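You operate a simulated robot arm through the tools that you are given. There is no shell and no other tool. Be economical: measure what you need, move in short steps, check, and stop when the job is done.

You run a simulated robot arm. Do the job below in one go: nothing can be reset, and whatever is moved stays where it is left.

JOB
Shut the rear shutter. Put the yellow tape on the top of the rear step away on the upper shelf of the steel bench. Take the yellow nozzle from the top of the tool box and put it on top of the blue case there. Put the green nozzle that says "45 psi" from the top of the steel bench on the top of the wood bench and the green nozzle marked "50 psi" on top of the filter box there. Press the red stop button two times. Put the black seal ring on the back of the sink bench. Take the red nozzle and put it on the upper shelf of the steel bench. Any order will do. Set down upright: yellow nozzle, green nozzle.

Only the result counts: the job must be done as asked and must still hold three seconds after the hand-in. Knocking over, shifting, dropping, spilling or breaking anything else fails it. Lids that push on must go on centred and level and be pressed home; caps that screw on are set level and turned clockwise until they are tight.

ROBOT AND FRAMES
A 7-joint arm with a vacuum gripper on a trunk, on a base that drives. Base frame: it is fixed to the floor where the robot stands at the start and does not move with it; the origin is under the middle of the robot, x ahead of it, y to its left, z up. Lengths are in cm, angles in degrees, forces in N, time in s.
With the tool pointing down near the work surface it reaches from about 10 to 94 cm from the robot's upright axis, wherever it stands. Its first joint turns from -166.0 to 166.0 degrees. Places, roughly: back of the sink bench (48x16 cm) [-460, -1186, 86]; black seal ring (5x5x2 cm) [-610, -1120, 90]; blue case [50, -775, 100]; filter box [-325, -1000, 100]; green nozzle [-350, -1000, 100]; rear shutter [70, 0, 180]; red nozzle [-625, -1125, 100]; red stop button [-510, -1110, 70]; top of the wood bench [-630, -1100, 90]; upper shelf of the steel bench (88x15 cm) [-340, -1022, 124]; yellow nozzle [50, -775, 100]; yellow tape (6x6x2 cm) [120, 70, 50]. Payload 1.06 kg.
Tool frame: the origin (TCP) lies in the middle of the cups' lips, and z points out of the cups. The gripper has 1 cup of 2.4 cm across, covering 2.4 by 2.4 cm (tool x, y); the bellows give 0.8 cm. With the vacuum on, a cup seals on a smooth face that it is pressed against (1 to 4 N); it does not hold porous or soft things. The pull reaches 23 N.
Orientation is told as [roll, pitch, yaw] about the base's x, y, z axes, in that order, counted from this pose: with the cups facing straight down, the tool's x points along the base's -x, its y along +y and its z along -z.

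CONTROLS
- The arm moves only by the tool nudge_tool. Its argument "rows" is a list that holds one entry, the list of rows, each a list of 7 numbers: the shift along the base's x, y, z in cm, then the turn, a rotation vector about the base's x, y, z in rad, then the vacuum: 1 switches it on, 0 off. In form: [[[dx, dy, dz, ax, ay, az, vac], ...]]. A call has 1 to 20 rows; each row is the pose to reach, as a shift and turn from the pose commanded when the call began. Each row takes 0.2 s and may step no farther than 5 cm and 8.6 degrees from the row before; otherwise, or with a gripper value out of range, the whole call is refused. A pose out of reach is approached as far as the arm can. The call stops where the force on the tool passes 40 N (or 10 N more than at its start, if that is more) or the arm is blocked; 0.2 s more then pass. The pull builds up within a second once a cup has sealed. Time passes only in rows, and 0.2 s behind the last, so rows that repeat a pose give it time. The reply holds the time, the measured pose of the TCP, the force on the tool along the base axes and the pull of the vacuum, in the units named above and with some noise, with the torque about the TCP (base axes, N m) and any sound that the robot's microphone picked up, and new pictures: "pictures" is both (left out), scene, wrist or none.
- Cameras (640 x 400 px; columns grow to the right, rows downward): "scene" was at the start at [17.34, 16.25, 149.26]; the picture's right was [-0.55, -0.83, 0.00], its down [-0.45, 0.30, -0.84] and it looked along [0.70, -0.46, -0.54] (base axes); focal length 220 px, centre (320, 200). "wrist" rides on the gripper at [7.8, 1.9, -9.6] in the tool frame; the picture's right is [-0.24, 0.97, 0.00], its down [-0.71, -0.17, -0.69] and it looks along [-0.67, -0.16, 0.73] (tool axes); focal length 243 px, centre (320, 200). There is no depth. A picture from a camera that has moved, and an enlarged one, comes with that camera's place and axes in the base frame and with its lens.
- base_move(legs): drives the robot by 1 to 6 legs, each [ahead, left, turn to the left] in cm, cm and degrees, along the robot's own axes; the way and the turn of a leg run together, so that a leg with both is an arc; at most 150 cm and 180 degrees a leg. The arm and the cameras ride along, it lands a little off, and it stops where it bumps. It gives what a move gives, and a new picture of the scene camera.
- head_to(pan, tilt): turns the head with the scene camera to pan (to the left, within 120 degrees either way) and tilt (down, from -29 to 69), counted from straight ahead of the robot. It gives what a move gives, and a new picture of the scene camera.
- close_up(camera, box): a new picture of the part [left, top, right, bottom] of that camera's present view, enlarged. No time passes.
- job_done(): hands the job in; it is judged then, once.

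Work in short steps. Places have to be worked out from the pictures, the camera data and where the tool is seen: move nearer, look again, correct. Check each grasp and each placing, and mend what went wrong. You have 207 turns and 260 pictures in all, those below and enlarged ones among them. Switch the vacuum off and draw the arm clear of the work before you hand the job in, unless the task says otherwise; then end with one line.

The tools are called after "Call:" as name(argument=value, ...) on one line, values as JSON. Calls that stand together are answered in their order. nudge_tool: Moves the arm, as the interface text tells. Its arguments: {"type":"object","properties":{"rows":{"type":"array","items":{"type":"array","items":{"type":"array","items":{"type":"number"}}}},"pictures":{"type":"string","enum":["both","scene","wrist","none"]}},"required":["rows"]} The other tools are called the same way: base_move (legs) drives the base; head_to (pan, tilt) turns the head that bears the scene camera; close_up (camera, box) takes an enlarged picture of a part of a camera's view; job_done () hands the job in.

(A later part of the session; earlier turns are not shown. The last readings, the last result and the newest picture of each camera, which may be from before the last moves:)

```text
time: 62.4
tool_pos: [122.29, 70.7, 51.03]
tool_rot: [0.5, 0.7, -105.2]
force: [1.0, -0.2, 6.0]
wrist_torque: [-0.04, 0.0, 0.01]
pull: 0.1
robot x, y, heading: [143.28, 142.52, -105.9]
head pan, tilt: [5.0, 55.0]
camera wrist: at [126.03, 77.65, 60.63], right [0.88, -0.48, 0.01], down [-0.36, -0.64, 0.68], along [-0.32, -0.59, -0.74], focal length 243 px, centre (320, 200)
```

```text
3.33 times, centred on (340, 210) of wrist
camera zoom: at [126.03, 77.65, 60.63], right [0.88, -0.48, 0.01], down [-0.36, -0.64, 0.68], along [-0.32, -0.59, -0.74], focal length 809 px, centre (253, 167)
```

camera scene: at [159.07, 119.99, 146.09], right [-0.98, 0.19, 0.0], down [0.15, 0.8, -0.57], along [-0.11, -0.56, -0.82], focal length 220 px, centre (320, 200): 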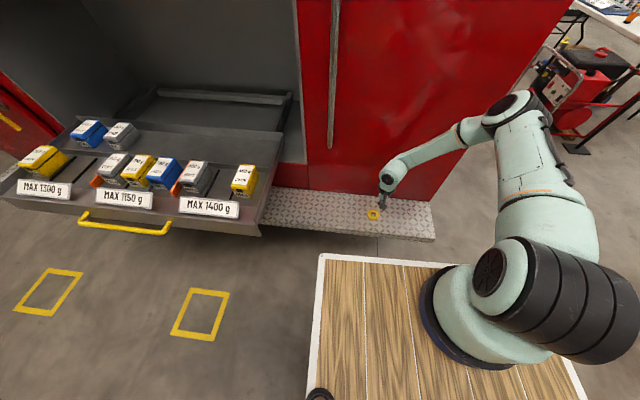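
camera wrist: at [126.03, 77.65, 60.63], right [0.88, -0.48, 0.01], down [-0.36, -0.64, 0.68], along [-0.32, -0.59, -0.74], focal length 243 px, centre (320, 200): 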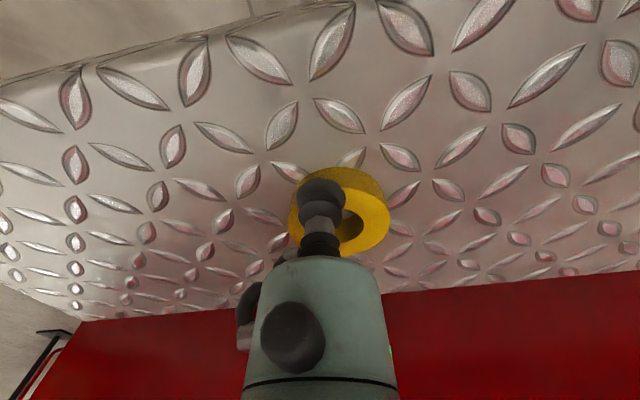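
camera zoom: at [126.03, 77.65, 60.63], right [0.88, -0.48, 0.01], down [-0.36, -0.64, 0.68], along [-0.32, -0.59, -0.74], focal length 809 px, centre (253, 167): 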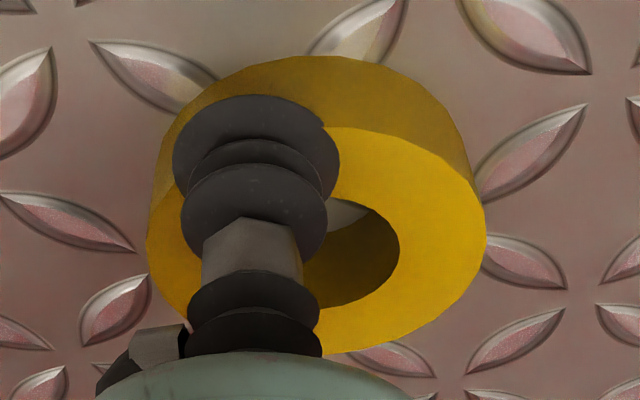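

No position seals: the ring's 1.5 cm annulus is narrower than the cup. So I will hook the tape: put the cup stem through the 3 cm hole, tip the ring up and carry it on a near-horizontal tool. First I lift and yaw the tool so that the camera will not be underneath once tilted.

Call:
nudge_tool(rows=[[[0, 0, 3, 0, 0, 0, 0], [0, 0, 6, 0, 0, 0.14, 0], [0, 0, 9, 0, 0, 0.28, 0], [0, 0, 12, 0, 0, 0.42, 0], [0, 0, 12, 0, 0, 0.56, 0], [0, 0, 12, 0, 0, 0.7, 0], [0, 0, 12, 0, 0, 0.84, 0], [0, 0, 12, 0, 0, 0.98, 0], [0, 0, 12, 0, 0, 1.12, 0], [0, 0, 12, 0, 0, 1.26, 0], [0, 0, 12, 0, 0, 1.4, 0], [0, 0, 12, 0, 0, 1.54, 0], [0, 0, 12, 0, 0, 1.68, 0], [0, 0, 12, 0, 0, 1.82, 0], [0, 0, 12, 0, 0, 1.96, 0], [0, 0, 12, 0, 0, 2.1, 0], [0, 0, 12, 0, 0, 2.24, 0], [0, 0, 12, 0, 0, 2.38, 0]]])

```text
time: 66.2
tool_pos: [122.29, 70.56, 63.05]
tool_rot: [0.4, 0.6, 31.3]
force: [0.2, 0.0, 0.9]
wrist_torque: [-0.01, 0.0, 0.04]
pull: 0.1
out of reach, approached as far as the arm can: row 8, 9, 10, 11, 12
robot x, y, heading: [143.1, 142.36, -105.9]
head pan, tilt: [5.0, 55.0]
camera scene: at [159.08, 119.99, 146.09], right [-0.98, 0.19, 0.0], down [0.15, 0.8, -0.57], along [-0.11, -0.56, -0.82], focal length 220 px, centre (320, 200)
camera wrist: at [114.74, 68.19, 72.59], right [-0.3, 0.95, 0.01], down [0.7, 0.22, 0.68], along [0.64, 0.21, -0.74], focal length 243 px, centre (320, 200)
```

scene: 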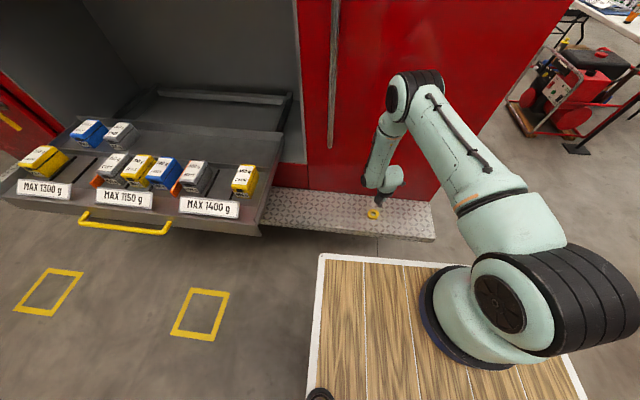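
wrist: 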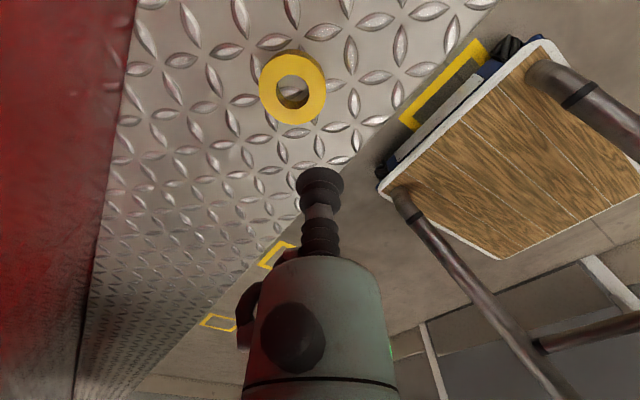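

The yaw works (with a reconfiguration). I turn the remaining 43° so that the camera faces back toward the robot.

Call:
nudge_tool(rows=[[[0, 0, 0, 0, 0, 0.14, 0], [0, 0, 0, 0, 0, 0.28, 0], [0, 0, 0, 0, 0, 0.42, 0], [0, 0, 0, 0, 0, 0.56, 0], [0, 0, 0, 0, 0, 0.7, 0], [0, -1, 0, 0, 0, 0.75, 0]]])

```text
time: 67.6
tool_pos: [122.32, 69.68, 63.12]
tool_rot: [0.4, 0.6, 74.2]
force: [0.4, 0.8, 0.9]
wrist_torque: [-0.02, 0.02, 0.0]
pull: 0.1
robot x, y, heading: [142.96, 142.59, -106.0]
head pan, tilt: [5.0, 55.0]
camera scene: at [159.08, 119.99, 146.09], right [-0.98, 0.19, 0.0], down [0.15, 0.8, -0.57], along [-0.11, -0.56, -0.82], focal length 220 px, centre (320, 200)
camera wrist: at [118.41, 62.78, 72.66], right [-0.87, 0.49, 0.0], down [0.36, 0.64, 0.68], along [0.33, 0.59, -0.74], focal length 243 px, centre (320, 200)
```

scene: 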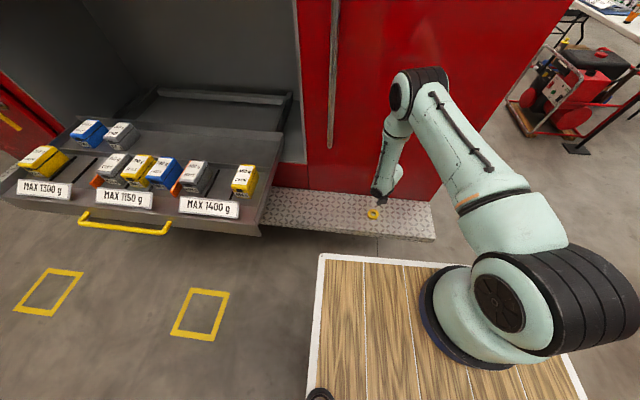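
wrist: 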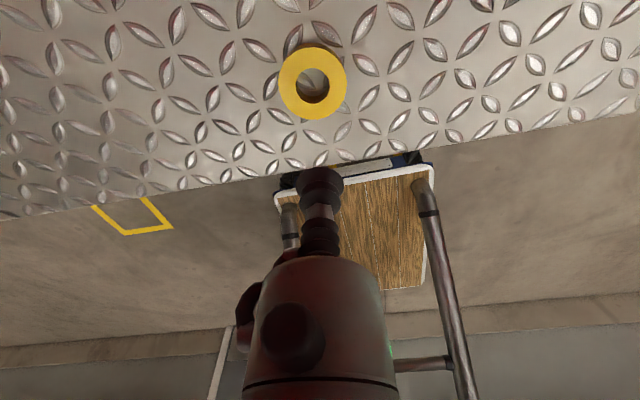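

Ring centre confirmed at (122.07, 68.17). I lower the cup into the hole.

Call:
nudge_tool(rows=[[[-0.25, -1.5, -4, 0, 0, 0, 0], [-0.25, -1.5, -8, 0, 0, 0, 0], [-0.25, -1.5, -11, 0, 0, 0, 0], [-0.25, -1.5, -12.3, 0, 0, 0, 0], [-0.25, -1.5, -12.8, 0, 0, 0, 0], [-0.25, -1.5, -13.2, 0, 0, 0, 0]]], pictures="wrist")

Call:
close_up(camera="wrist", box=[250, 120, 390, 240])

```text
time: 68.7
tool_pos: [121.91, 67.89, 50.9]
tool_rot: [0.5, 1.0, 74.1]
force: [2.3, 7.8, 32.8]
wrist_torque: [-0.2, 0.04, 0.0]
pull: 0.2
robot x, y, heading: [143.16, 142.75, -105.9]
head pan, tilt: [5.0, 55.0]
stopped in row 5: the force on the tool passed its limit at 55 N (the readings are from after the stop); the commanded pose is now the measured one
camera wrist: at [118.01, 61.14, 60.53], right [-0.87, 0.49, 0.01], down [0.37, 0.64, 0.67], along [0.33, 0.59, -0.74], focal length 243 px, centre (320, 200)
```

wrist: 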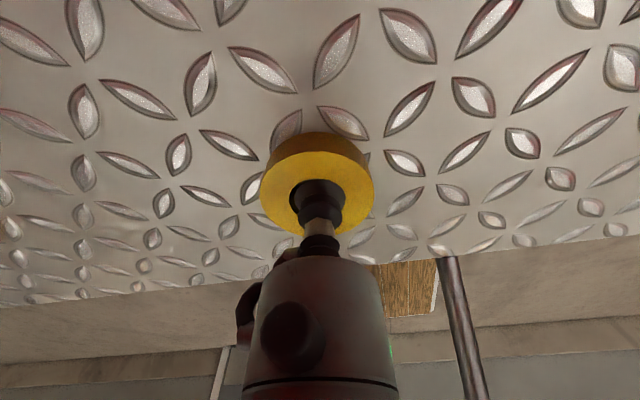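

```text
3.33 times, centred on (320, 180) of wrist
camera zoom: at [118.01, 61.14, 60.53], right [-0.87, 0.49, 0.01], down [0.37, 0.64, 0.67], along [0.33, 0.59, -0.74], focal length 809 px, centre (320, 267)
```

zoom: 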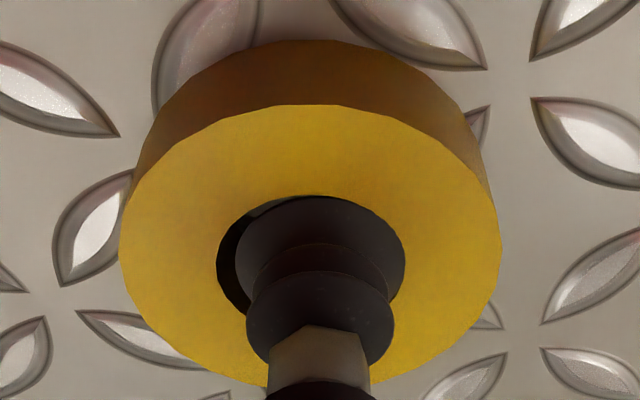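

The cup pressed on the rim: it sits about 0.2 cm off. I lift, correct and lower again.

Call:
nudge_tool(rows=[[[0, 0, 1.2, 0, 0, 0, 0], [0.22, 0.12, 1.2, 0, 0, 0, 0], [0.22, 0.12, 0.6, 0, 0, 0, 0], [0.22, 0.12, 0.1, 0, 0, 0, 0], [0.22, 0.12, -0.3, 0, 0, 0, 0], [0.22, 0.12, -0.7, 0, 0, 0, 0], [0.22, 0.12, -1.0, 0, 0, 0, 0]]], pictures="wrist")

Call:
close_up(camera="wrist", box=[250, 120, 390, 240])

```text
time: 69.9
tool_pos: [122.09, 67.97, 50.81]
tool_rot: [0.7, 1.0, 74.1]
force: [1.1, 6.6, 29.4]
wrist_torque: [-0.18, 0.04, 0.0]
pull: 0.1
robot x, y, heading: [143.05, 142.47, -105.9]
head pan, tilt: [5.0, 55.0]
stopped in row 5: the force on the tool passed its limit at 50 N (the readings are from after the stop); the commanded pose is now the measured one
camera wrist: at [118.21, 61.19, 60.55], right [-0.87, 0.49, 0.01], down [0.37, 0.64, 0.67], along [0.33, 0.58, -0.74], focal length 243 px, centre (320, 200)
```

wrist: 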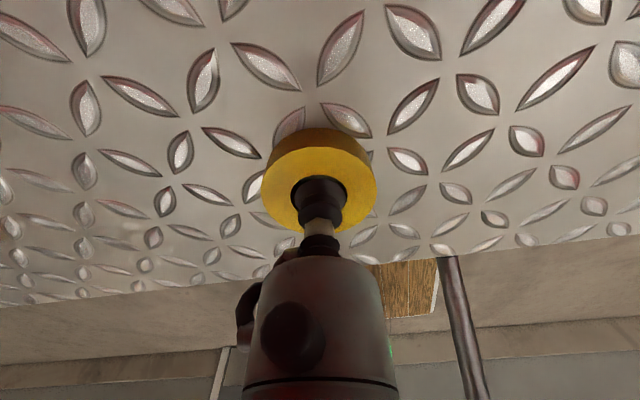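

```text
3.33 times, centred on (320, 180) of wrist
camera zoom: at [118.21, 61.19, 60.55], right [-0.87, 0.49, 0.01], down [0.37, 0.64, 0.67], along [0.33, 0.58, -0.74], focal length 809 px, centre (320, 267)
```

zoom: 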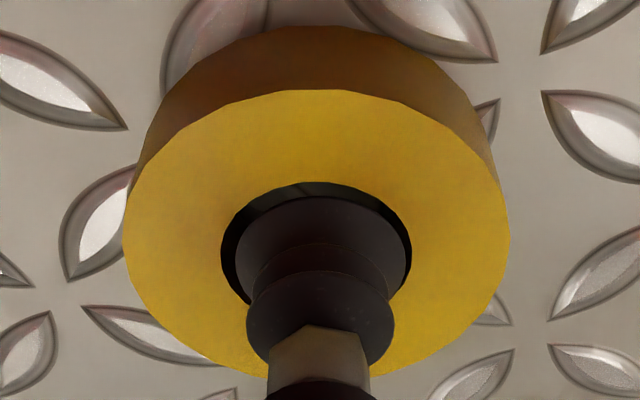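

Visually centred, yet it contacts at the same height, so the hole may be solid in contact. I test suction right at the centre.

Call:
nudge_tool(rows=[[[0, 0, 0.8, 0, 0, 0, 1], [0.05, 0.05, 0.4, 0, 0, 0, 1], [0.05, 0.05, 0.25, 0, 0, 0, 1], [0.05, 0.05, 0.2, 0, 0, 0, 1], [0.05, 0.05, 0.2, 0, 0, 0, 1], [0.05, 0.05, 0.2, 0, 0, 0, 1], [0.05, 0.05, 0.2, 0, 0, 0, 1]]], pictures="none")

```text
time: 71.5
tool_pos: [122.09, 67.98, 51.01]
tool_rot: [0.4, 1.0, 74.0]
force: [-2.0, -3.3, 8.2]
wrist_torque: [0.0, -0.01, 0.0]
pull: 23.4
robot x, y, heading: [143.01, 142.06, -105.6]
head pan, tilt: [5.0, 55.0]
```

It seals at the centre (pull 23 N). I lift and check.

Call:
nudge_tool(rows=[[[0, 0, 2, 0, 0, 0, 1], [0, 0, 5, 0, 0, 0, 1], [0, 1, 9, 0, 0, 0, 1], [0, 4, 12, 0, 0, 0, 1], [0.5, 7, 15, 0, 0, 0, 1], [1, 10, 18, 0, 0, 0, 1], [2, 13, 21, 0, 0, 0, 1], [3, 16, 25, 0, 0, 0, 1], [3, 16, 29, 0, 0, 0, 1], [3, 16, 33, 0, 0, 0, 1], [3, 16, 37, 0, 0, 0, 1], [3, 16, 41, 0, 0, 0, 1], [3, 16, 45, 0, 0, 0, 1]]])

```text
refused: row 8 steps farther than a row can; nothing moved
```

Call:
nudge_tool(rows=[[[0, 0, 2, 0, 0, 0, 1], [0, 0, 5, 0, 0, 0, 1], [0, 1, 9, 0, 0, 0, 1], [0, 4, 12, 0, 0, 0, 1], [0.5, 7, 15, 0, 0, 0, 1], [1, 10, 18, 0, 0, 0, 1], [2, 13, 21, 0, 0, 0, 1], [3, 15, 25, 0, 0, 0, 1], [3, 16, 29, 0, 0, 0, 1], [3, 16, 33, 0, 0, 0, 1], [3, 16, 37, 0, 0, 0, 1], [3, 16, 41, 0, 0, 0, 1], [3, 16, 45, 0, 0, 0, 1]]])

```text
time: 74.3
tool_pos: [125.05, 84.25, 95.91]
tool_rot: [0.5, 0.9, 74.2]
force: [0.6, -0.3, -0.3]
wrist_torque: [0.05, 0.01, -0.02]
pull: 22.6
robot x, y, heading: [143.12, 142.59, -105.7]
head pan, tilt: [5.0, 55.0]
camera scene: at [159.1, 119.96, 146.09], right [-0.98, 0.19, 0.0], down [0.15, 0.8, -0.57], along [-0.11, -0.56, -0.82], focal length 220 px, centre (320, 200)
camera wrist: at [121.13, 77.37, 105.58], right [-0.87, 0.49, 0.01], down [0.37, 0.64, 0.67], along [0.33, 0.59, -0.74], focal length 243 px, centre (320, 200)
```

scene: 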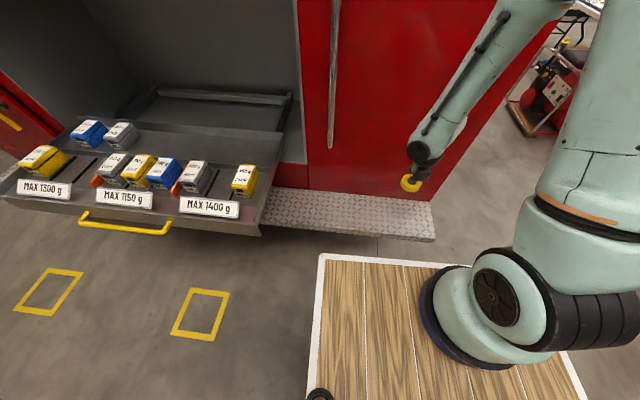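
wrist: 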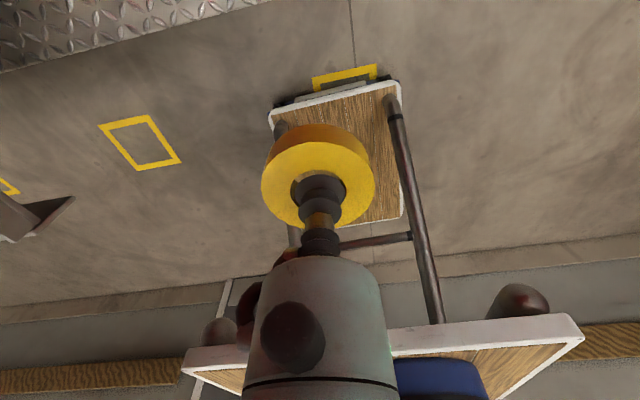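

The tape is held. Next I go to the steel bench: strafe right 95 cm to the corridor beside the truck, align with it, then look down it.

Call:
base_move(legs=[[-10, 0, 0], [0, -100, 0], [0, 0, -3.5]])

Call:
head_to(pan=0, tilt=15)

```text
time: 80.7
tool_pos: [28.31, 122.12, 95.9]
tool_rot: [0.6, 1.0, 70.4]
force: [-1.1, 0.2, 0.3]
wrist_torque: [0.0, -0.01, -0.01]
pull: 23.1
robot x, y, heading: [50.33, 179.08, -109.4]
head pan, tilt: [5.0, 55.0]
camera scene: at [64.54, 155.75, 146.09], right [-0.97, 0.25, 0.0], down [0.2, 0.79, -0.57], along [-0.14, -0.56, -0.82], focal length 220 px, centre (320, 200)
```

scene: 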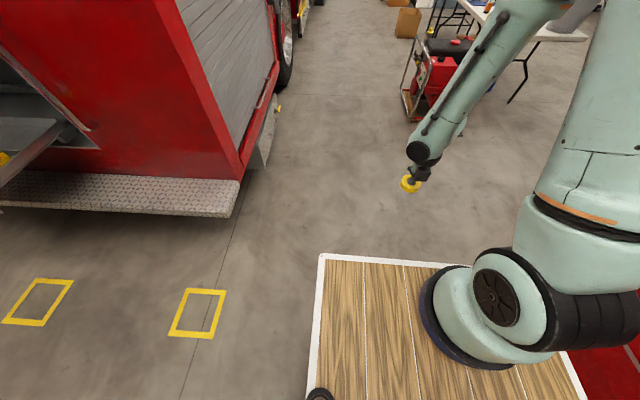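

```text
time: 81.7
tool_pos: [28.23, 122.19, 95.94]
tool_rot: [0.5, 1.1, 70.5]
force: [0.1, -0.4, 0.2]
wrist_torque: [-0.01, -0.02, 0.03]
pull: 22.5
robot x, y, heading: [49.68, 178.95, -109.4]
head pan, tilt: [0.0, 15.0]
camera scene: at [63.23, 153.92, 152.11], right [-0.94, 0.33, 0.0], down [0.09, 0.24, -0.97], along [-0.32, -0.91, -0.26], focal length 220 px, centre (320, 200)
```

scene: 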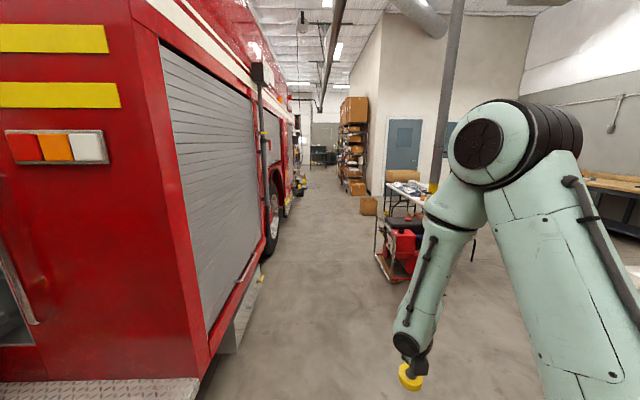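

The corridor is clear; the generator cart on the right is at a lateral offset of about 64 cm. I shift 8 cm left and drive down the corridor.

Call:
base_move(legs=[[0, 8, 0], [150, 0, 0], [150, 0, 0], [150, 0, 0]])

```text
time: 103.7
tool_pos: [-104.77, -303.0, 95.87]
tool_rot: [0.5, 1.0, 71.9]
force: [-0.3, -0.4, -0.5]
wrist_torque: [0.02, -0.01, -0.02]
pull: 23.1
robot x, y, heading: [-84.43, -245.44, -107.9]
head pan, tilt: [0.0, 15.0]
camera scene: at [-70.56, -270.45, 152.12], right [-0.95, 0.31, 0.0], down [0.08, 0.25, -0.97], along [-0.3, -0.92, -0.26], focal length 220 px, centre (320, 200)
```

scene: 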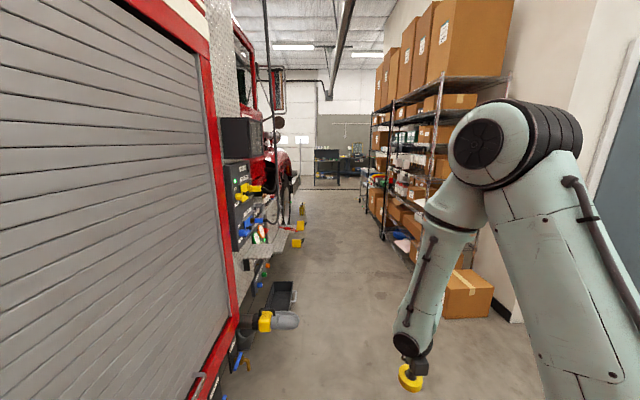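

Truck fittings stick out to a lateral of about -44 and the shelves on the right start near +95. I shift 18 cm right, trim the heading and drive on.

Call:
base_move(legs=[[0, -18, 0], [0, 0, -1], [150, 0, 0], [150, 0, 0], [150, 0, 0], [100, 0, 0]])

```text
time: 131.4
tool_pos: [-297.18, -818.74, 95.79]
tool_rot: [0.4, 1.0, 69.8]
force: [0.4, 0.3, -0.6]
wrist_torque: [0.0, -0.02, 0.01]
pull: 22.6
robot x, y, heading: [-274.74, -762.08, -110.2]
head pan, tilt: [0.0, 15.0]
camera scene: at [-261.92, -787.37, 152.12], right [-0.94, 0.34, 0.0], down [0.09, 0.24, -0.97], along [-0.33, -0.91, -0.26], focal length 220 px, centre (320, 200)
```

scene: 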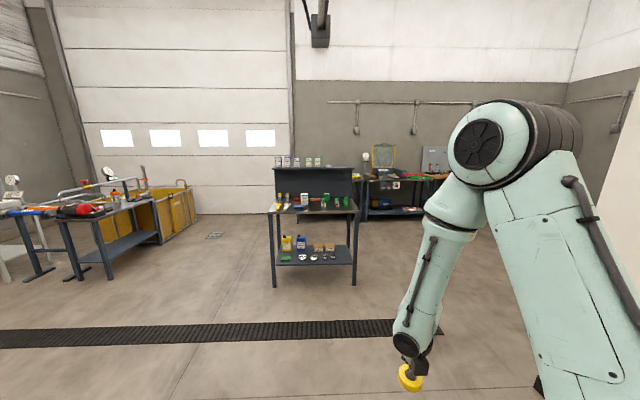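

The steel bench is ahead. I zoom in on it.

Call:
close_up(camera="scene", box=[255, 145, 375, 220])

Call:
close_up(camera="scene", box=[0, 150, 200, 280])

```text
5.33 times, centred on (315, 182) of scene
camera zoom: at [-261.92, -787.37, 152.12], right [-0.94, 0.34, 0.0], down [0.09, 0.24, -0.97], along [-0.33, -0.91, -0.26], focal length 1173 px, centre (347, 293)
```

zoom: 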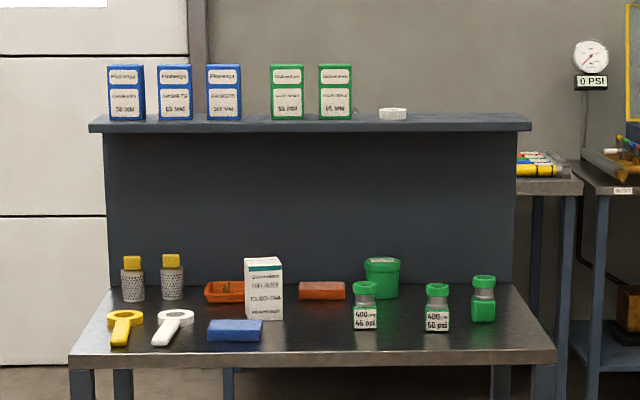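

```text
3.08 times, centred on (100, 215) of scene
camera zoom: at [-261.92, -787.37, 152.12], right [-0.94, 0.34, 0.0], down [0.09, 0.24, -0.97], along [-0.33, -0.91, -0.26], focal length 676 px, centre (997, 154)
```

zoom: 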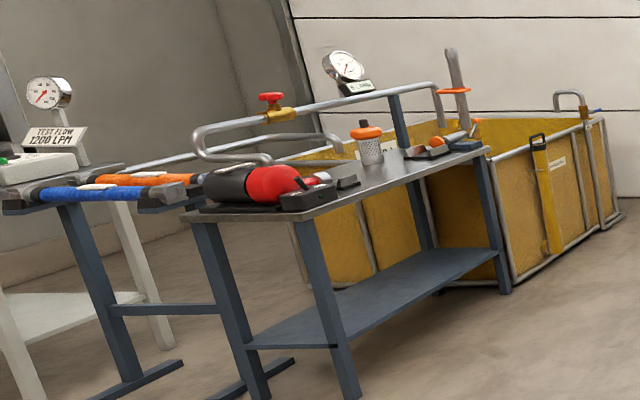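

The shelf has free room at its right end, beside the white roll. That spot is straight ahead at about 264 cm, with the bench front at about 212 cm. I raise the tool to z≈145 and drive 150 cm.

Call:
nudge_tool(rows=[[[0, 0, 5, 0, 0, 0, 1], [0, 0, 10, 0, 0, 0, 1], [0, 0, 15, 0, 0, 0, 1], [0, 0, 20, 0, 0, 0, 1], [0, 0, 25, 0, 0, 0, 1], [0, 0, 30, 0, 0, 0, 1], [0, 0, 35, 0, 0, 0, 1], [0, 0, 40, 0, 0, 0, 1], [0, 0, 45, 0, 0, 0, 1], [0, 0, 50, 0, 0, 0, 1]]], pictures="none")

Call:
base_move(legs=[[150, 0, 0]])

Call:
head_to(pan=0, tilt=35)

```text
time: 133.6
tool_pos: [-297.15, -818.77, 146.05]
tool_rot: [0.6, 0.9, 69.8]
force: [0.7, -0.8, 0.1]
wrist_torque: [0.03, 0.01, 0.01]
pull: 23.3
robot x, y, heading: [-275.21, -762.46, -110.1]
head pan, tilt: [0.0, 15.0]
```

```text
time: 141.0
tool_pos: [-346.25, -960.24, 146.01]
tool_rot: [0.6, 1.1, 70.8]
force: [1.2, 0.3, 0.0]
wrist_torque: [0.04, -0.03, -0.01]
pull: 22.7
robot x, y, heading: [-324.77, -903.26, -108.8]
head pan, tilt: [0.0, 15.0]
camera scene: at [-311.5, -928.28, 152.12], right [-0.95, 0.33, 0.0], down [0.08, 0.24, -0.97], along [-0.31, -0.91, -0.26], focal length 220 px, centre (320, 200)
```

scene: 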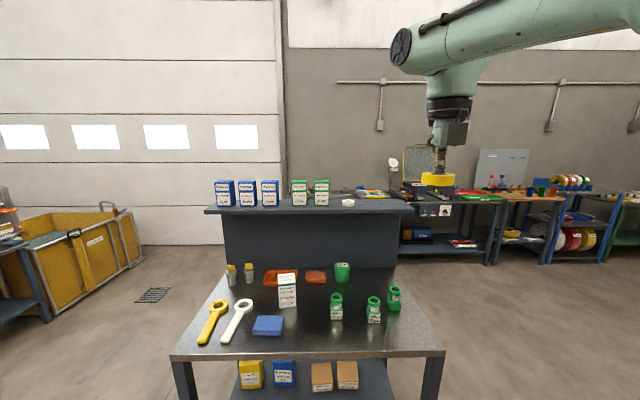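

```text
time: 141.8
tool_pos: [-346.17, -960.36, 146.02]
tool_rot: [0.5, 1.0, 70.9]
force: [0.0, -0.8, -0.6]
wrist_torque: [0.01, 0.0, 0.0]
pull: 22.7
robot x, y, heading: [-325.14, -903.37, -108.6]
head pan, tilt: [0.0, 35.0]
camera scene: at [-311.33, -927.77, 148.93], right [-0.95, 0.33, 0.0], down [0.19, 0.54, -0.82], along [-0.27, -0.77, -0.57], focal length 220 px, centre (320, 200)
```

scene: 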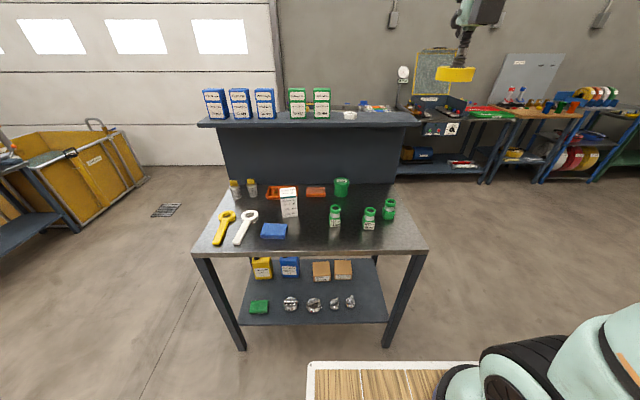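

Shelf front-right corner triangulates to (-378, -999, 123); the free spot is around (-370, -1010). I drive 15 cm nearer, then extend over it.

Call:
base_move(legs=[[15, 0, 0]])

Call:
nudge_tool(rows=[[[-2, -4, 0, 0, 0, 0, 1], [-4, -8, 0, 0, 0, 0, 1], [-6, -12, 0, 0, 0, 0, 1], [-8, -16, 0, 0, 0, 0, 1], [-10, -20, 0, 0, 0, 0, 1], [-12, -24, 0, 0, 0, 0, 1], [-15, -27.5, 0, 0, 0, 0, 1], [-18, -31, 0, 0, 0, 0, 1], [-19, -34, 0, 0, 0, 0, 1]]])

```text
time: 143.2
tool_pos: [-351.28, -974.3, 146.05]
tool_rot: [0.6, 1.0, 70.8]
force: [-0.2, 0.3, -0.2]
wrist_torque: [-0.01, -0.07, -0.06]
pull: 22.8
robot x, y, heading: [-329.89, -916.97, -109.3]
head pan, tilt: [0.0, 35.0]
camera scene: at [-316.24, -941.82, 148.92], right [-0.94, 0.33, 0.0], down [0.19, 0.54, -0.82], along [-0.27, -0.77, -0.57], focal length 220 px, centre (320, 200)
```

scene: 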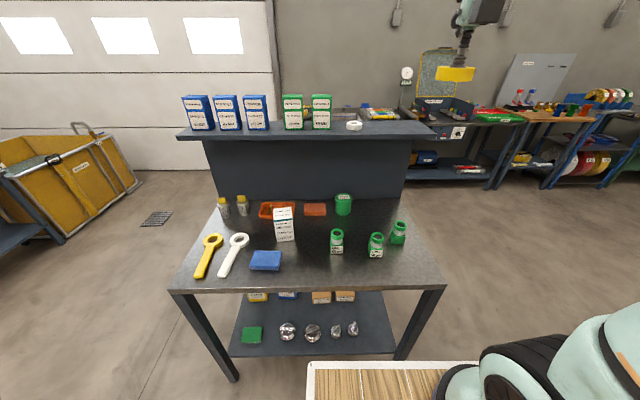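

```text
time: 145.2
tool_pos: [-368.02, -999.8, 142.5]
tool_rot: [0.5, 0.9, 70.6]
force: [0.4, 0.1, -0.6]
wrist_torque: [0.03, -0.03, 0.02]
pull: 22.9
out of reach, approached as far as the arm can: row 7, 8, 9
robot x, y, heading: [-329.42, -917.08, -109.4]
head pan, tilt: [0.0, 35.0]
camera scene: at [-316.27, -941.86, 148.91], right [-0.94, 0.33, 0.0], down [0.19, 0.54, -0.82], along [-0.27, -0.77, -0.57], focal length 220 px, centre (320, 200)
camera wrist: at [-372.32, -1006.25, 152.25], right [-0.84, 0.54, 0.01], down [0.41, 0.62, 0.67], along [0.36, 0.57, -0.74], focal length 243 px, centre (320, 200)
```

scene: 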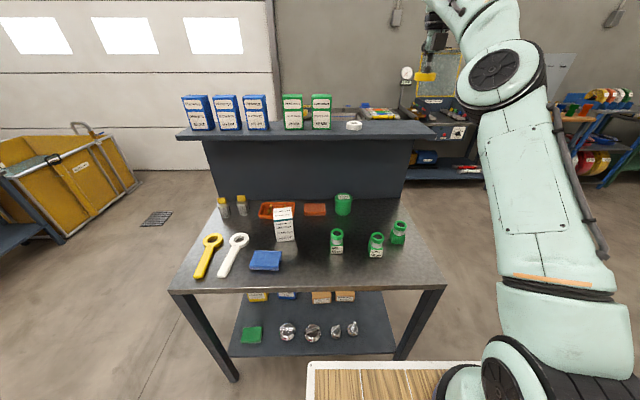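
wrist: 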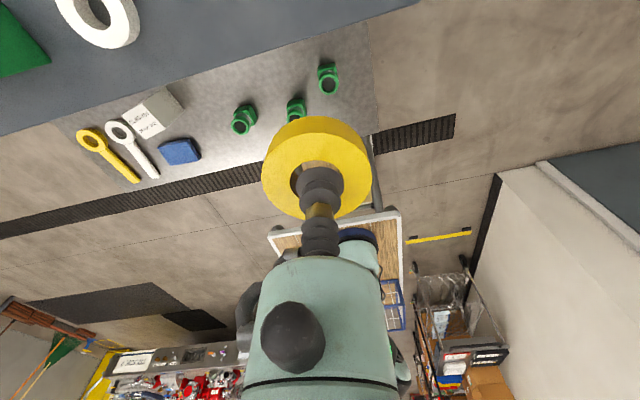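

The reach limit is about 91 cm from the robot axis here. I back the tool up slightly in height and drive 10 cm nearer (estimated gap to the bench is 18 cm).

Call:
base_move(legs=[[9, 0, 0]])

Call:
nudge_tool(rows=[[[0, 0, -2, 0, 0, 0, 1], [0, 0, -4, 0, 0, 0, 1], [0, 0, -6, 0, 0, 0, 1]]], pictures="wrist")

```text
time: 146.3
tool_pos: [-370.97, -1008.28, 142.59]
tool_rot: [0.6, 1.0, 70.8]
force: [-0.1, -1.1, 0.1]
wrist_torque: [-0.02, 0.02, 0.0]
pull: 22.7
robot x, y, heading: [-332.91, -925.74, -109.4]
head pan, tilt: [0.0, 35.0]
camera scene: at [-319.2, -950.39, 148.92], right [-0.94, 0.33, 0.0], down [0.19, 0.54, -0.82], along [-0.27, -0.77, -0.57], focal length 220 px, centre (320, 200)
```

scene: 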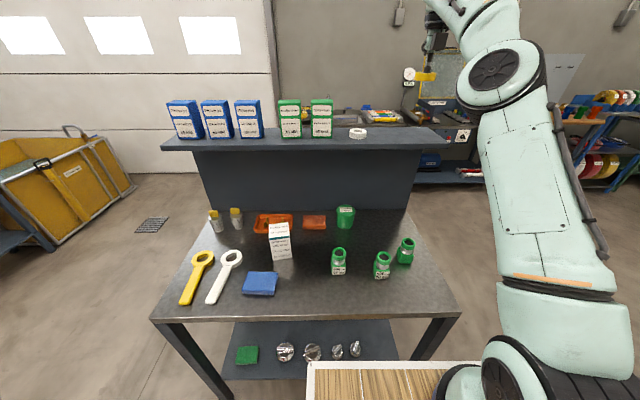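

```text
time: 147.1
tool_pos: [-370.82, -1008.19, 136.65]
tool_rot: [0.6, 1.0, 70.8]
force: [0.2, 0.5, -0.5]
wrist_torque: [-0.04, 0.02, 0.01]
pull: 22.9
robot x, y, heading: [-332.73, -925.56, -109.2]
head pan, tilt: [0.0, 35.0]
camera wrist: at [-375.12, -1014.84, 146.26], right [-0.84, 0.54, 0.0], down [0.4, 0.62, 0.67], along [0.36, 0.57, -0.74], focal length 243 px, centre (320, 200)
```

wrist: 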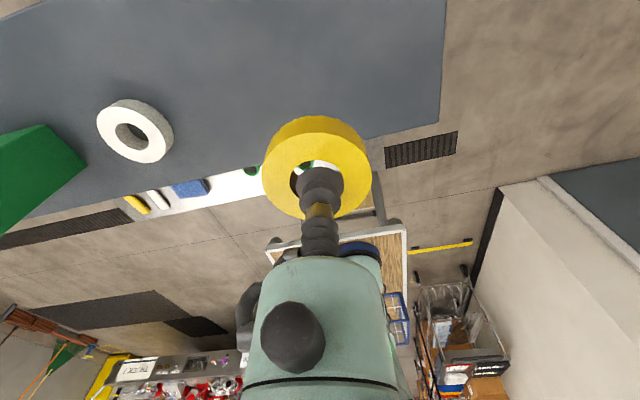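

The shelf's front edge and corner fit the estimate; the tape is 5 cm in from the front. I go 1 cm deeper and lower it.

Call:
nudge_tool(rows=[[[-0.4, -1.2, -3, 0, 0, 0, 1], [-0.4, -1.2, -6, 0, 0, 0, 1], [-0.4, -1.2, -8.5, 0, 0, 0, 1], [-0.4, -1.2, -9.5, 0, 0, 0, 1], [-0.4, -1.2, -10, 0, 0, 0, 1]]], pictures="wrist")

```text
time: 148.3
tool_pos: [-371.38, -1009.39, 126.72]
tool_rot: [0.6, 0.9, 70.8]
force: [0.2, -0.4, -0.8]
wrist_torque: [0.03, -0.02, -0.01]
pull: 23.0
robot x, y, heading: [-332.98, -925.58, -109.1]
head pan, tilt: [0.0, 35.0]
camera wrist: at [-375.67, -1016.03, 136.18], right [-0.84, 0.54, 0.01], down [0.41, 0.62, 0.67], along [0.36, 0.57, -0.74], focal length 243 px, centre (320, 200)
```

wrist: 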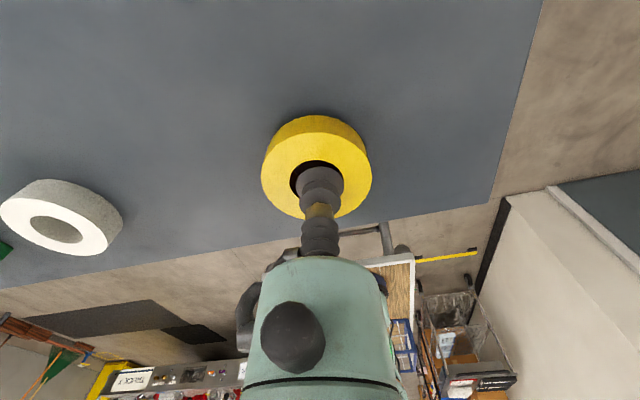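

Close to the surface. I lower in fine steps until contact.

Call:
nudge_tool(rows=[[[0, 0, -0.3, 0, 0, 0, 1], [0, 0, -0.6, 0, 0, 0, 1], [0, 0, -0.8, 0, 0, 0, 1]]], pictures="none")

```text
time: 149.1
tool_pos: [-371.34, -1009.33, 125.77]
tool_rot: [0.7, 1.0, 70.7]
force: [0.8, 0.7, 0.3]
wrist_torque: [0.01, 0.02, -0.03]
pull: 23.1
robot x, y, heading: [-332.9, -926.26, -109.2]
head pan, tilt: [0.0, 35.0]
```

Call:
nudge_tool(rows=[[[0, 0, -0.3, 0, 0, 0, 1], [0, 0, -0.5, 0, 0, 0, 1], [0, 0, -0.7, 0, 0, 0, 1]]], pictures="wrist")

```text
time: 149.9
tool_pos: [-371.33, -1009.4, 125.33]
tool_rot: [0.6, 1.2, 70.7]
force: [-2.9, 2.1, 18.8]
wrist_torque: [-0.01, -0.09, -0.01]
pull: 23.0
robot x, y, heading: [-332.73, -925.79, -109.1]
head pan, tilt: [0.0, 35.0]
camera wrist: at [-375.6, -1015.97, 134.98], right [-0.84, 0.54, 0.01], down [0.41, 0.62, 0.67], along [0.36, 0.56, -0.74], focal length 243 px, centre (320, 200)
```

wrist: 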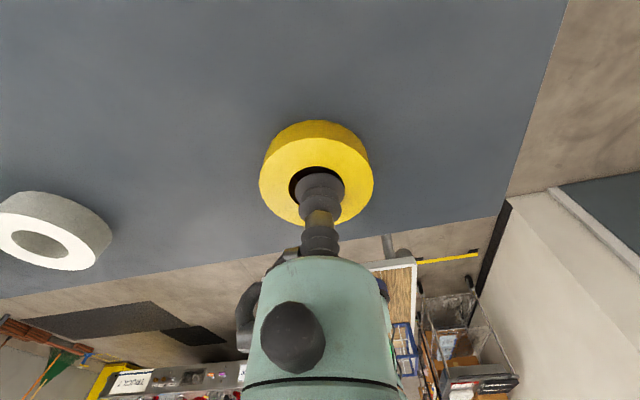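

It is down (19 N contact). I release and lift.

Call:
nudge_tool(rows=[[[0, 0, 0.3, 0, 0, 0, 0], [0, 0, 0.3, 0, 0, 0, 0], [0, 0, 0.4, 0, 0, 0, 0], [0, 0, 1, 0, 0, 0, 0], [0, 0, 3, 0, 0, 0, 0], [0, 0, 7, 0, 0, 0, 0], [0, 0, 11, 0, 0, 0, 0], [0, 0, 15, 0, 0, 0, 0]]])

```text
time: 151.7
tool_pos: [-371.42, -1009.49, 140.39]
tool_rot: [0.6, 0.9, 70.8]
force: [-1.0, 0.0, 0.5]
wrist_torque: [-0.1, -0.01, 0.02]
pull: 0.1
robot x, y, heading: [-333.03, -925.81, -109.1]
head pan, tilt: [0.0, 35.0]
camera scene: at [-319.25, -950.35, 148.93], right [-0.94, 0.33, 0.0], down [0.19, 0.54, -0.82], along [-0.27, -0.77, -0.57], focal length 220 px, centre (320, 200)
camera wrist: at [-375.8, -1016.07, 150.07], right [-0.84, 0.54, 0.01], down [0.41, 0.62, 0.67], along [0.36, 0.57, -0.74], focal length 243 px, centre (320, 200)
```

scene: 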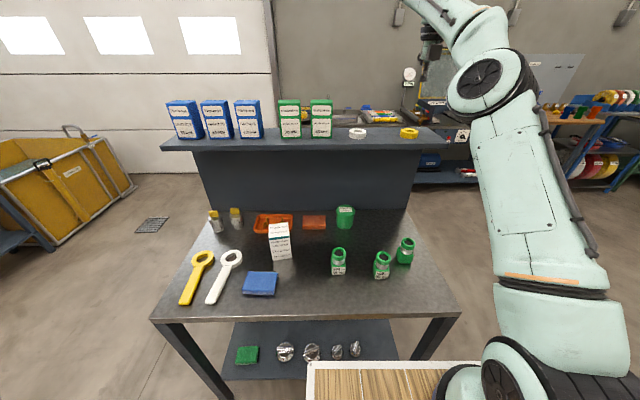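
wrist: 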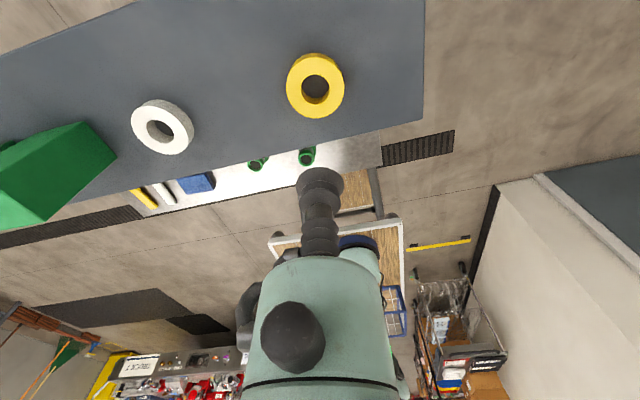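

The tape is on the shelf. Next I zoom in on the green nozzles and the box.

Call:
close_up(camera="scene", box=[310, 195, 430, 285])

Call:
close_up(camera="scene", box=[240, 195, 360, 285])

```text
4.44 times, centred on (370, 240) of scene
camera zoom: at [-319.25, -950.35, 148.93], right [-0.94, 0.33, 0.0], down [0.19, 0.54, -0.82], along [-0.27, -0.77, -0.57], focal length 977 px, centre (98, 22)
```

zoom: 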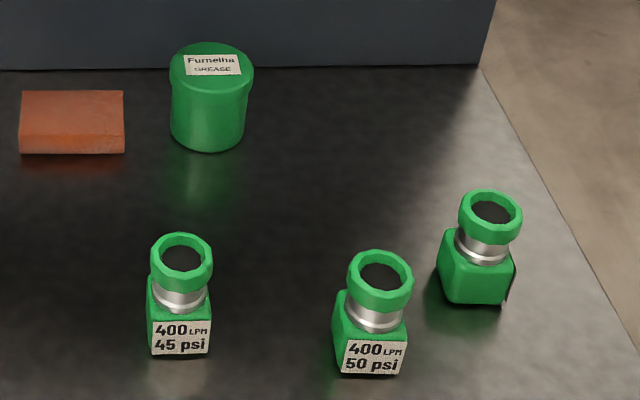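

```text
4.44 times, centred on (300, 240) of scene
camera zoom: at [-319.25, -950.35, 148.93], right [-0.94, 0.33, 0.0], down [0.19, 0.54, -0.82], along [-0.27, -0.77, -0.57], focal length 977 px, centre (409, 22)
```

zoom: 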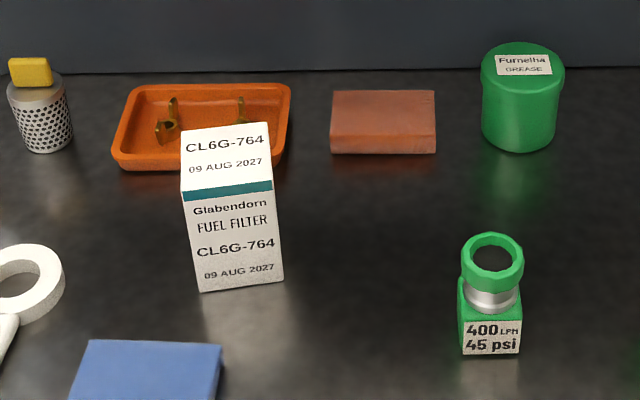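

Labels: left nozzle "45 psi", middle "50 psi"; the filter box is the white FUEL FILTER box. I retract from the shelf and turn the tool back so the camera faces the robot side.

Call:
nudge_tool(rows=[[[1.5, 4.5, 0, 0, 0, 0, 0], [3, 9, 0, 0, 0, 0, 0], [4.5, 13.5, 0, 0, 0, -0.14, 0], [6, 18, 0, 0, 0, -0.28, 0], [7.5, 22.5, 0, 0, 0, -0.42, 0], [9, 27, 0, 0, 0, -0.56, 0], [10.5, 31.5, 0, 0, 0, -0.7, 0], [12, 34, 0, 0, 0, -0.84, 0], [12, 34, 0, 0, 0, -0.98, 0], [12, 34, 0, 0, 0, -1.12, 0], [12, 34, 0, 0, 0, -1.26, 0], [12, 34, 0, 0, 0, -1.4, 0], [12, 34, 0, 0, 0, -1.54, 0], [12, 34, 0, 0, 0, -1.68, 0], [12, 34, 0, 0, 0, -1.82, 0], [12, 34, 0, 0, 0, -1.96, 0], [12, 34, 0, 0, 0, -2.1, 0], [12, 34, 0, 0, 0, -2.24, 0], [12, 34, 0, 0, 0, -2.38, 0], [12, 34, 0, 0, 0, -2.52, 0]]], pictures="none")

Call:
nudge_tool(rows=[[[0, 0, 0, 0, 0, -0.14, 0], [0, 0, 0, 0, 0, -0.28, 0], [0, 0, 0, 0, 0, -0.42, 0], [0, 0, 0, 0, 0, -0.56, 0], [0, 0, 0, 0, 0, -0.62, 0]]])

```text
time: 155.9
tool_pos: [-359.3, -975.39, 140.05]
tool_rot: [0.6, 1.0, -73.7]
force: [-0.8, 0.0, -0.1]
wrist_torque: [0.01, 0.01, 0.0]
pull: 0.0
robot x, y, heading: [-332.98, -926.04, -108.9]
head pan, tilt: [0.0, 35.0]
```

```text
time: 157.1
tool_pos: [-359.39, -975.4, 140.11]
tool_rot: [0.5, 1.0, -109.2]
force: [0.5, -0.1, 0.2]
wrist_torque: [-0.01, 0.0, 0.02]
pull: 0.1
robot x, y, heading: [-332.8, -926.15, -109.1]
head pan, tilt: [0.0, 35.0]
camera scene: at [-319.2, -950.39, 148.92], right [-0.94, 0.33, 0.0], down [0.19, 0.54, -0.82], along [-0.27, -0.77, -0.57], focal length 220 px, centre (320, 200)
camera wrist: at [-355.18, -968.72, 149.8], right [0.84, -0.54, 0.01], down [-0.4, -0.62, 0.67], along [-0.36, -0.57, -0.74], focal length 243 px, centre (320, 200)
```

scene: 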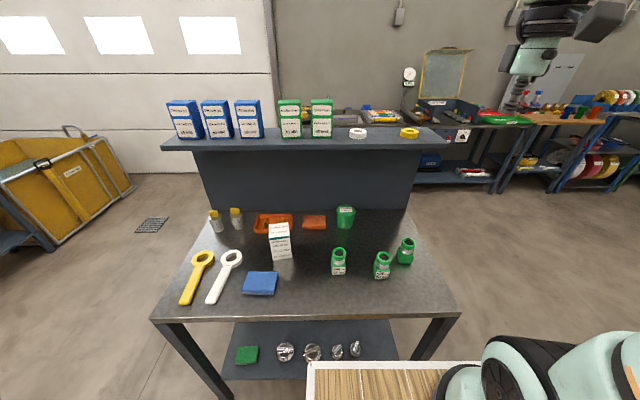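
wrist: 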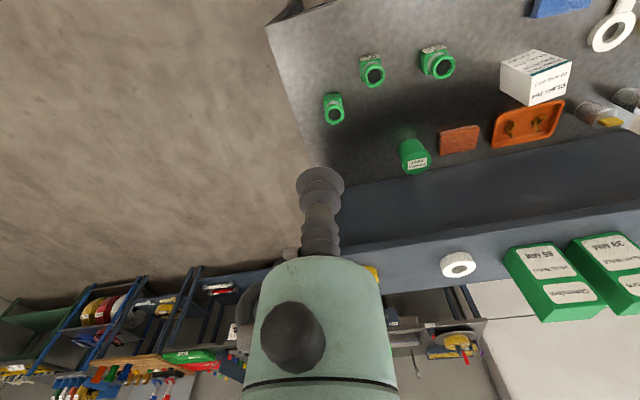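

The 50 psi nozzle's top triangulates to (-353.7, -988, 94). I move above it at z≈105.

Call:
nudge_tool(rows=[[[0.7, -1.6, -4.4, 0, 0, 0, 0], [1.4, -3.2, -8.8, 0, 0, 0, 0], [2.1, -4.8, -13.2, 0, 0, 0, 0], [2.8, -6.4, -17.6, 0, 0, 0, 0], [3.5, -8, -22, 0, 0, 0, 0], [4.2, -9.6, -26, 0, 0, 0, 0], [5, -11.2, -30, 0, 0, 0, 0], [5.7, -12.6, -34, 0, 0, 0, 0], [5.7, -12.6, -35, 0, 0, 0, 0]]], pictures="wrist")

Call:
close_up(camera="wrist", box=[240, 50, 400, 190])

```text
time: 159.1
tool_pos: [-353.33, -987.98, 105.13]
tool_rot: [0.7, 1.0, -109.2]
force: [0.9, 0.4, -0.3]
wrist_torque: [-0.02, -0.02, 0.0]
pull: 0.1
robot x, y, heading: [-332.56, -926.04, -108.9]
head pan, tilt: [0.0, 35.0]
camera wrist: at [-349.17, -981.26, 114.81], right [0.84, -0.54, 0.01], down [-0.4, -0.62, 0.67], along [-0.36, -0.57, -0.74], focal length 243 px, centre (320, 200)
```

wrist: 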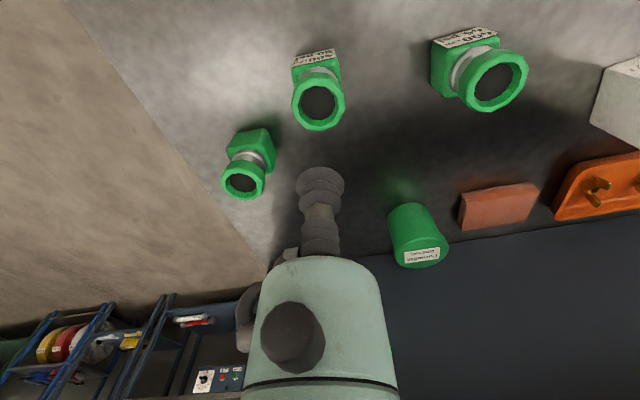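

```text
2.86 times, centred on (320, 120) of wrist
camera zoom: at [-349.17, -981.26, 114.81], right [0.84, -0.54, 0.01], down [-0.4, -0.62, 0.67], along [-0.36, -0.57, -0.74], focal length 693 px, centre (320, 429)
```

zoom: 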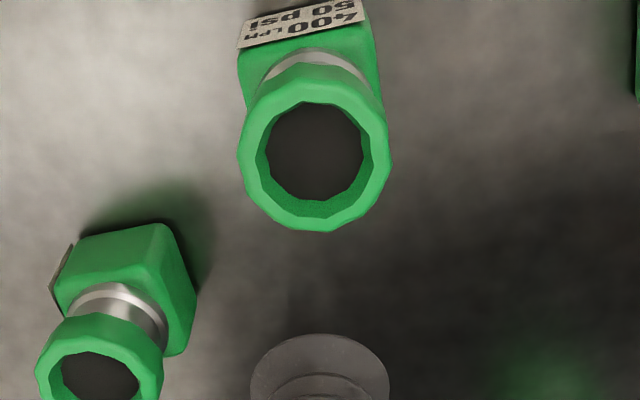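

The nozzle top is straight under the cup at (-353.5, -988.0). I lower with the vacuum on.

Call:
nudge_tool(rows=[[[-0.15, 0, -4, 0, 0, 0, 0], [-0.15, 0, -8, 0, 0, 0, 0], [-0.15, 0, -9.8, 0, 0, 0, 1], [-0.15, 0, -10.3, 0, 0, 0, 1], [-0.15, 0, -10.7, 0, 0, 0, 1], [-0.15, 0, -10.9, 0, 0, 0, 1], [-0.15, 0, -10.9, 0, 0, 0, 1]]], pictures="none")

```text
time: 160.7
tool_pos: [-353.64, -988.01, 94.18]
tool_rot: [0.6, 1.0, -109.1]
force: [-0.8, 3.5, 11.9]
wrist_torque: [-0.05, 0.1, -0.01]
pull: 22.7
robot x, y, heading: [-332.49, -926.08, -109.2]
head pan, tilt: [0.0, 35.0]
```

Sealed (22.7 N). I lift straight up and look at the filter box.

Call:
nudge_tool(rows=[[[0, 0, 1, 0, 0, 0, 1], [0, 0, 4, 0, 0, 0, 1], [0, 0, 8, 0, 0, 0, 1], [0, 0, 12, 0, 0, 0, 1], [0, 0, 16, 0, 0, 0, 1], [0.5, 1, 20, 0, 0, 0, 1], [1, 2, 24, 0, 0, 0, 1], [4, 3.5, 27, 0, 0, 0, 1], [8, 3.5, 29, 0, 0, 0, 1], [12, 3, 30, 0, 0, 0, 1]]])

Call:
close_up(camera="scene", box=[250, 205, 310, 265])

```text
time: 162.9
tool_pos: [-341.81, -984.92, 124.07]
tool_rot: [0.6, 1.1, -109.2]
force: [-0.2, 0.3, -2.6]
wrist_torque: [-0.02, -0.03, -0.03]
pull: 22.8
robot x, y, heading: [-332.39, -925.6, -109.0]
head pan, tilt: [0.0, 35.0]
camera scene: at [-319.25, -950.4, 148.92], right [-0.94, 0.33, 0.0], down [0.19, 0.54, -0.82], along [-0.27, -0.77, -0.57], focal length 220 px, centre (320, 200)
camera wrist: at [-337.62, -978.29, 133.76], right [0.84, -0.54, 0.01], down [-0.4, -0.62, 0.67], along [-0.36, -0.57, -0.74], focal length 243 px, centre (320, 200)
```

scene: 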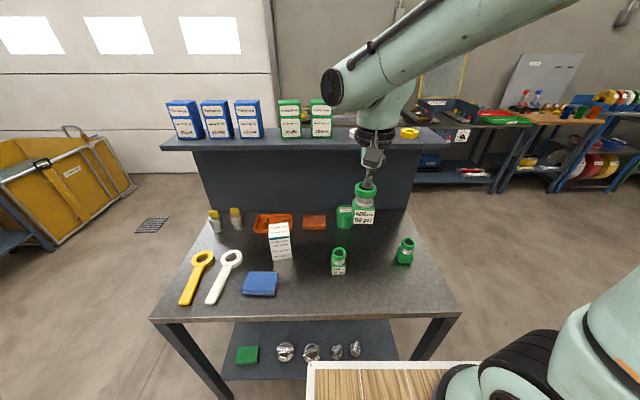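
wrist: 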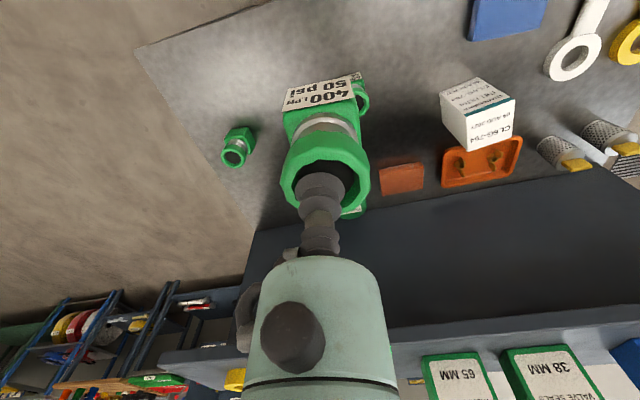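

```text
6.67 times, centred on (280, 235) of scene
camera zoom: at [-319.25, -950.4, 148.92], right [-0.94, 0.33, 0.0], down [0.19, 0.54, -0.82], along [-0.27, -0.77, -0.57], focal length 1466 px, centre (587, -33)
```

zoom: 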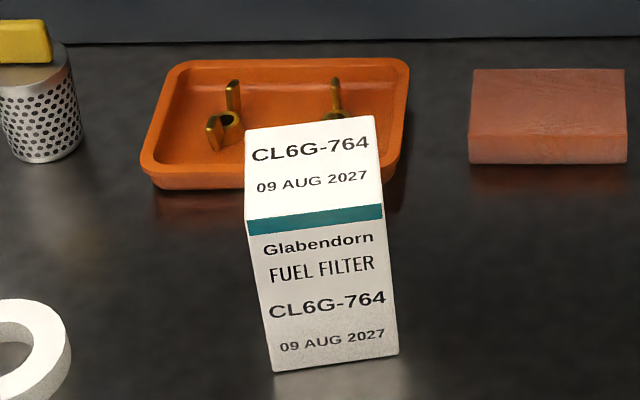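

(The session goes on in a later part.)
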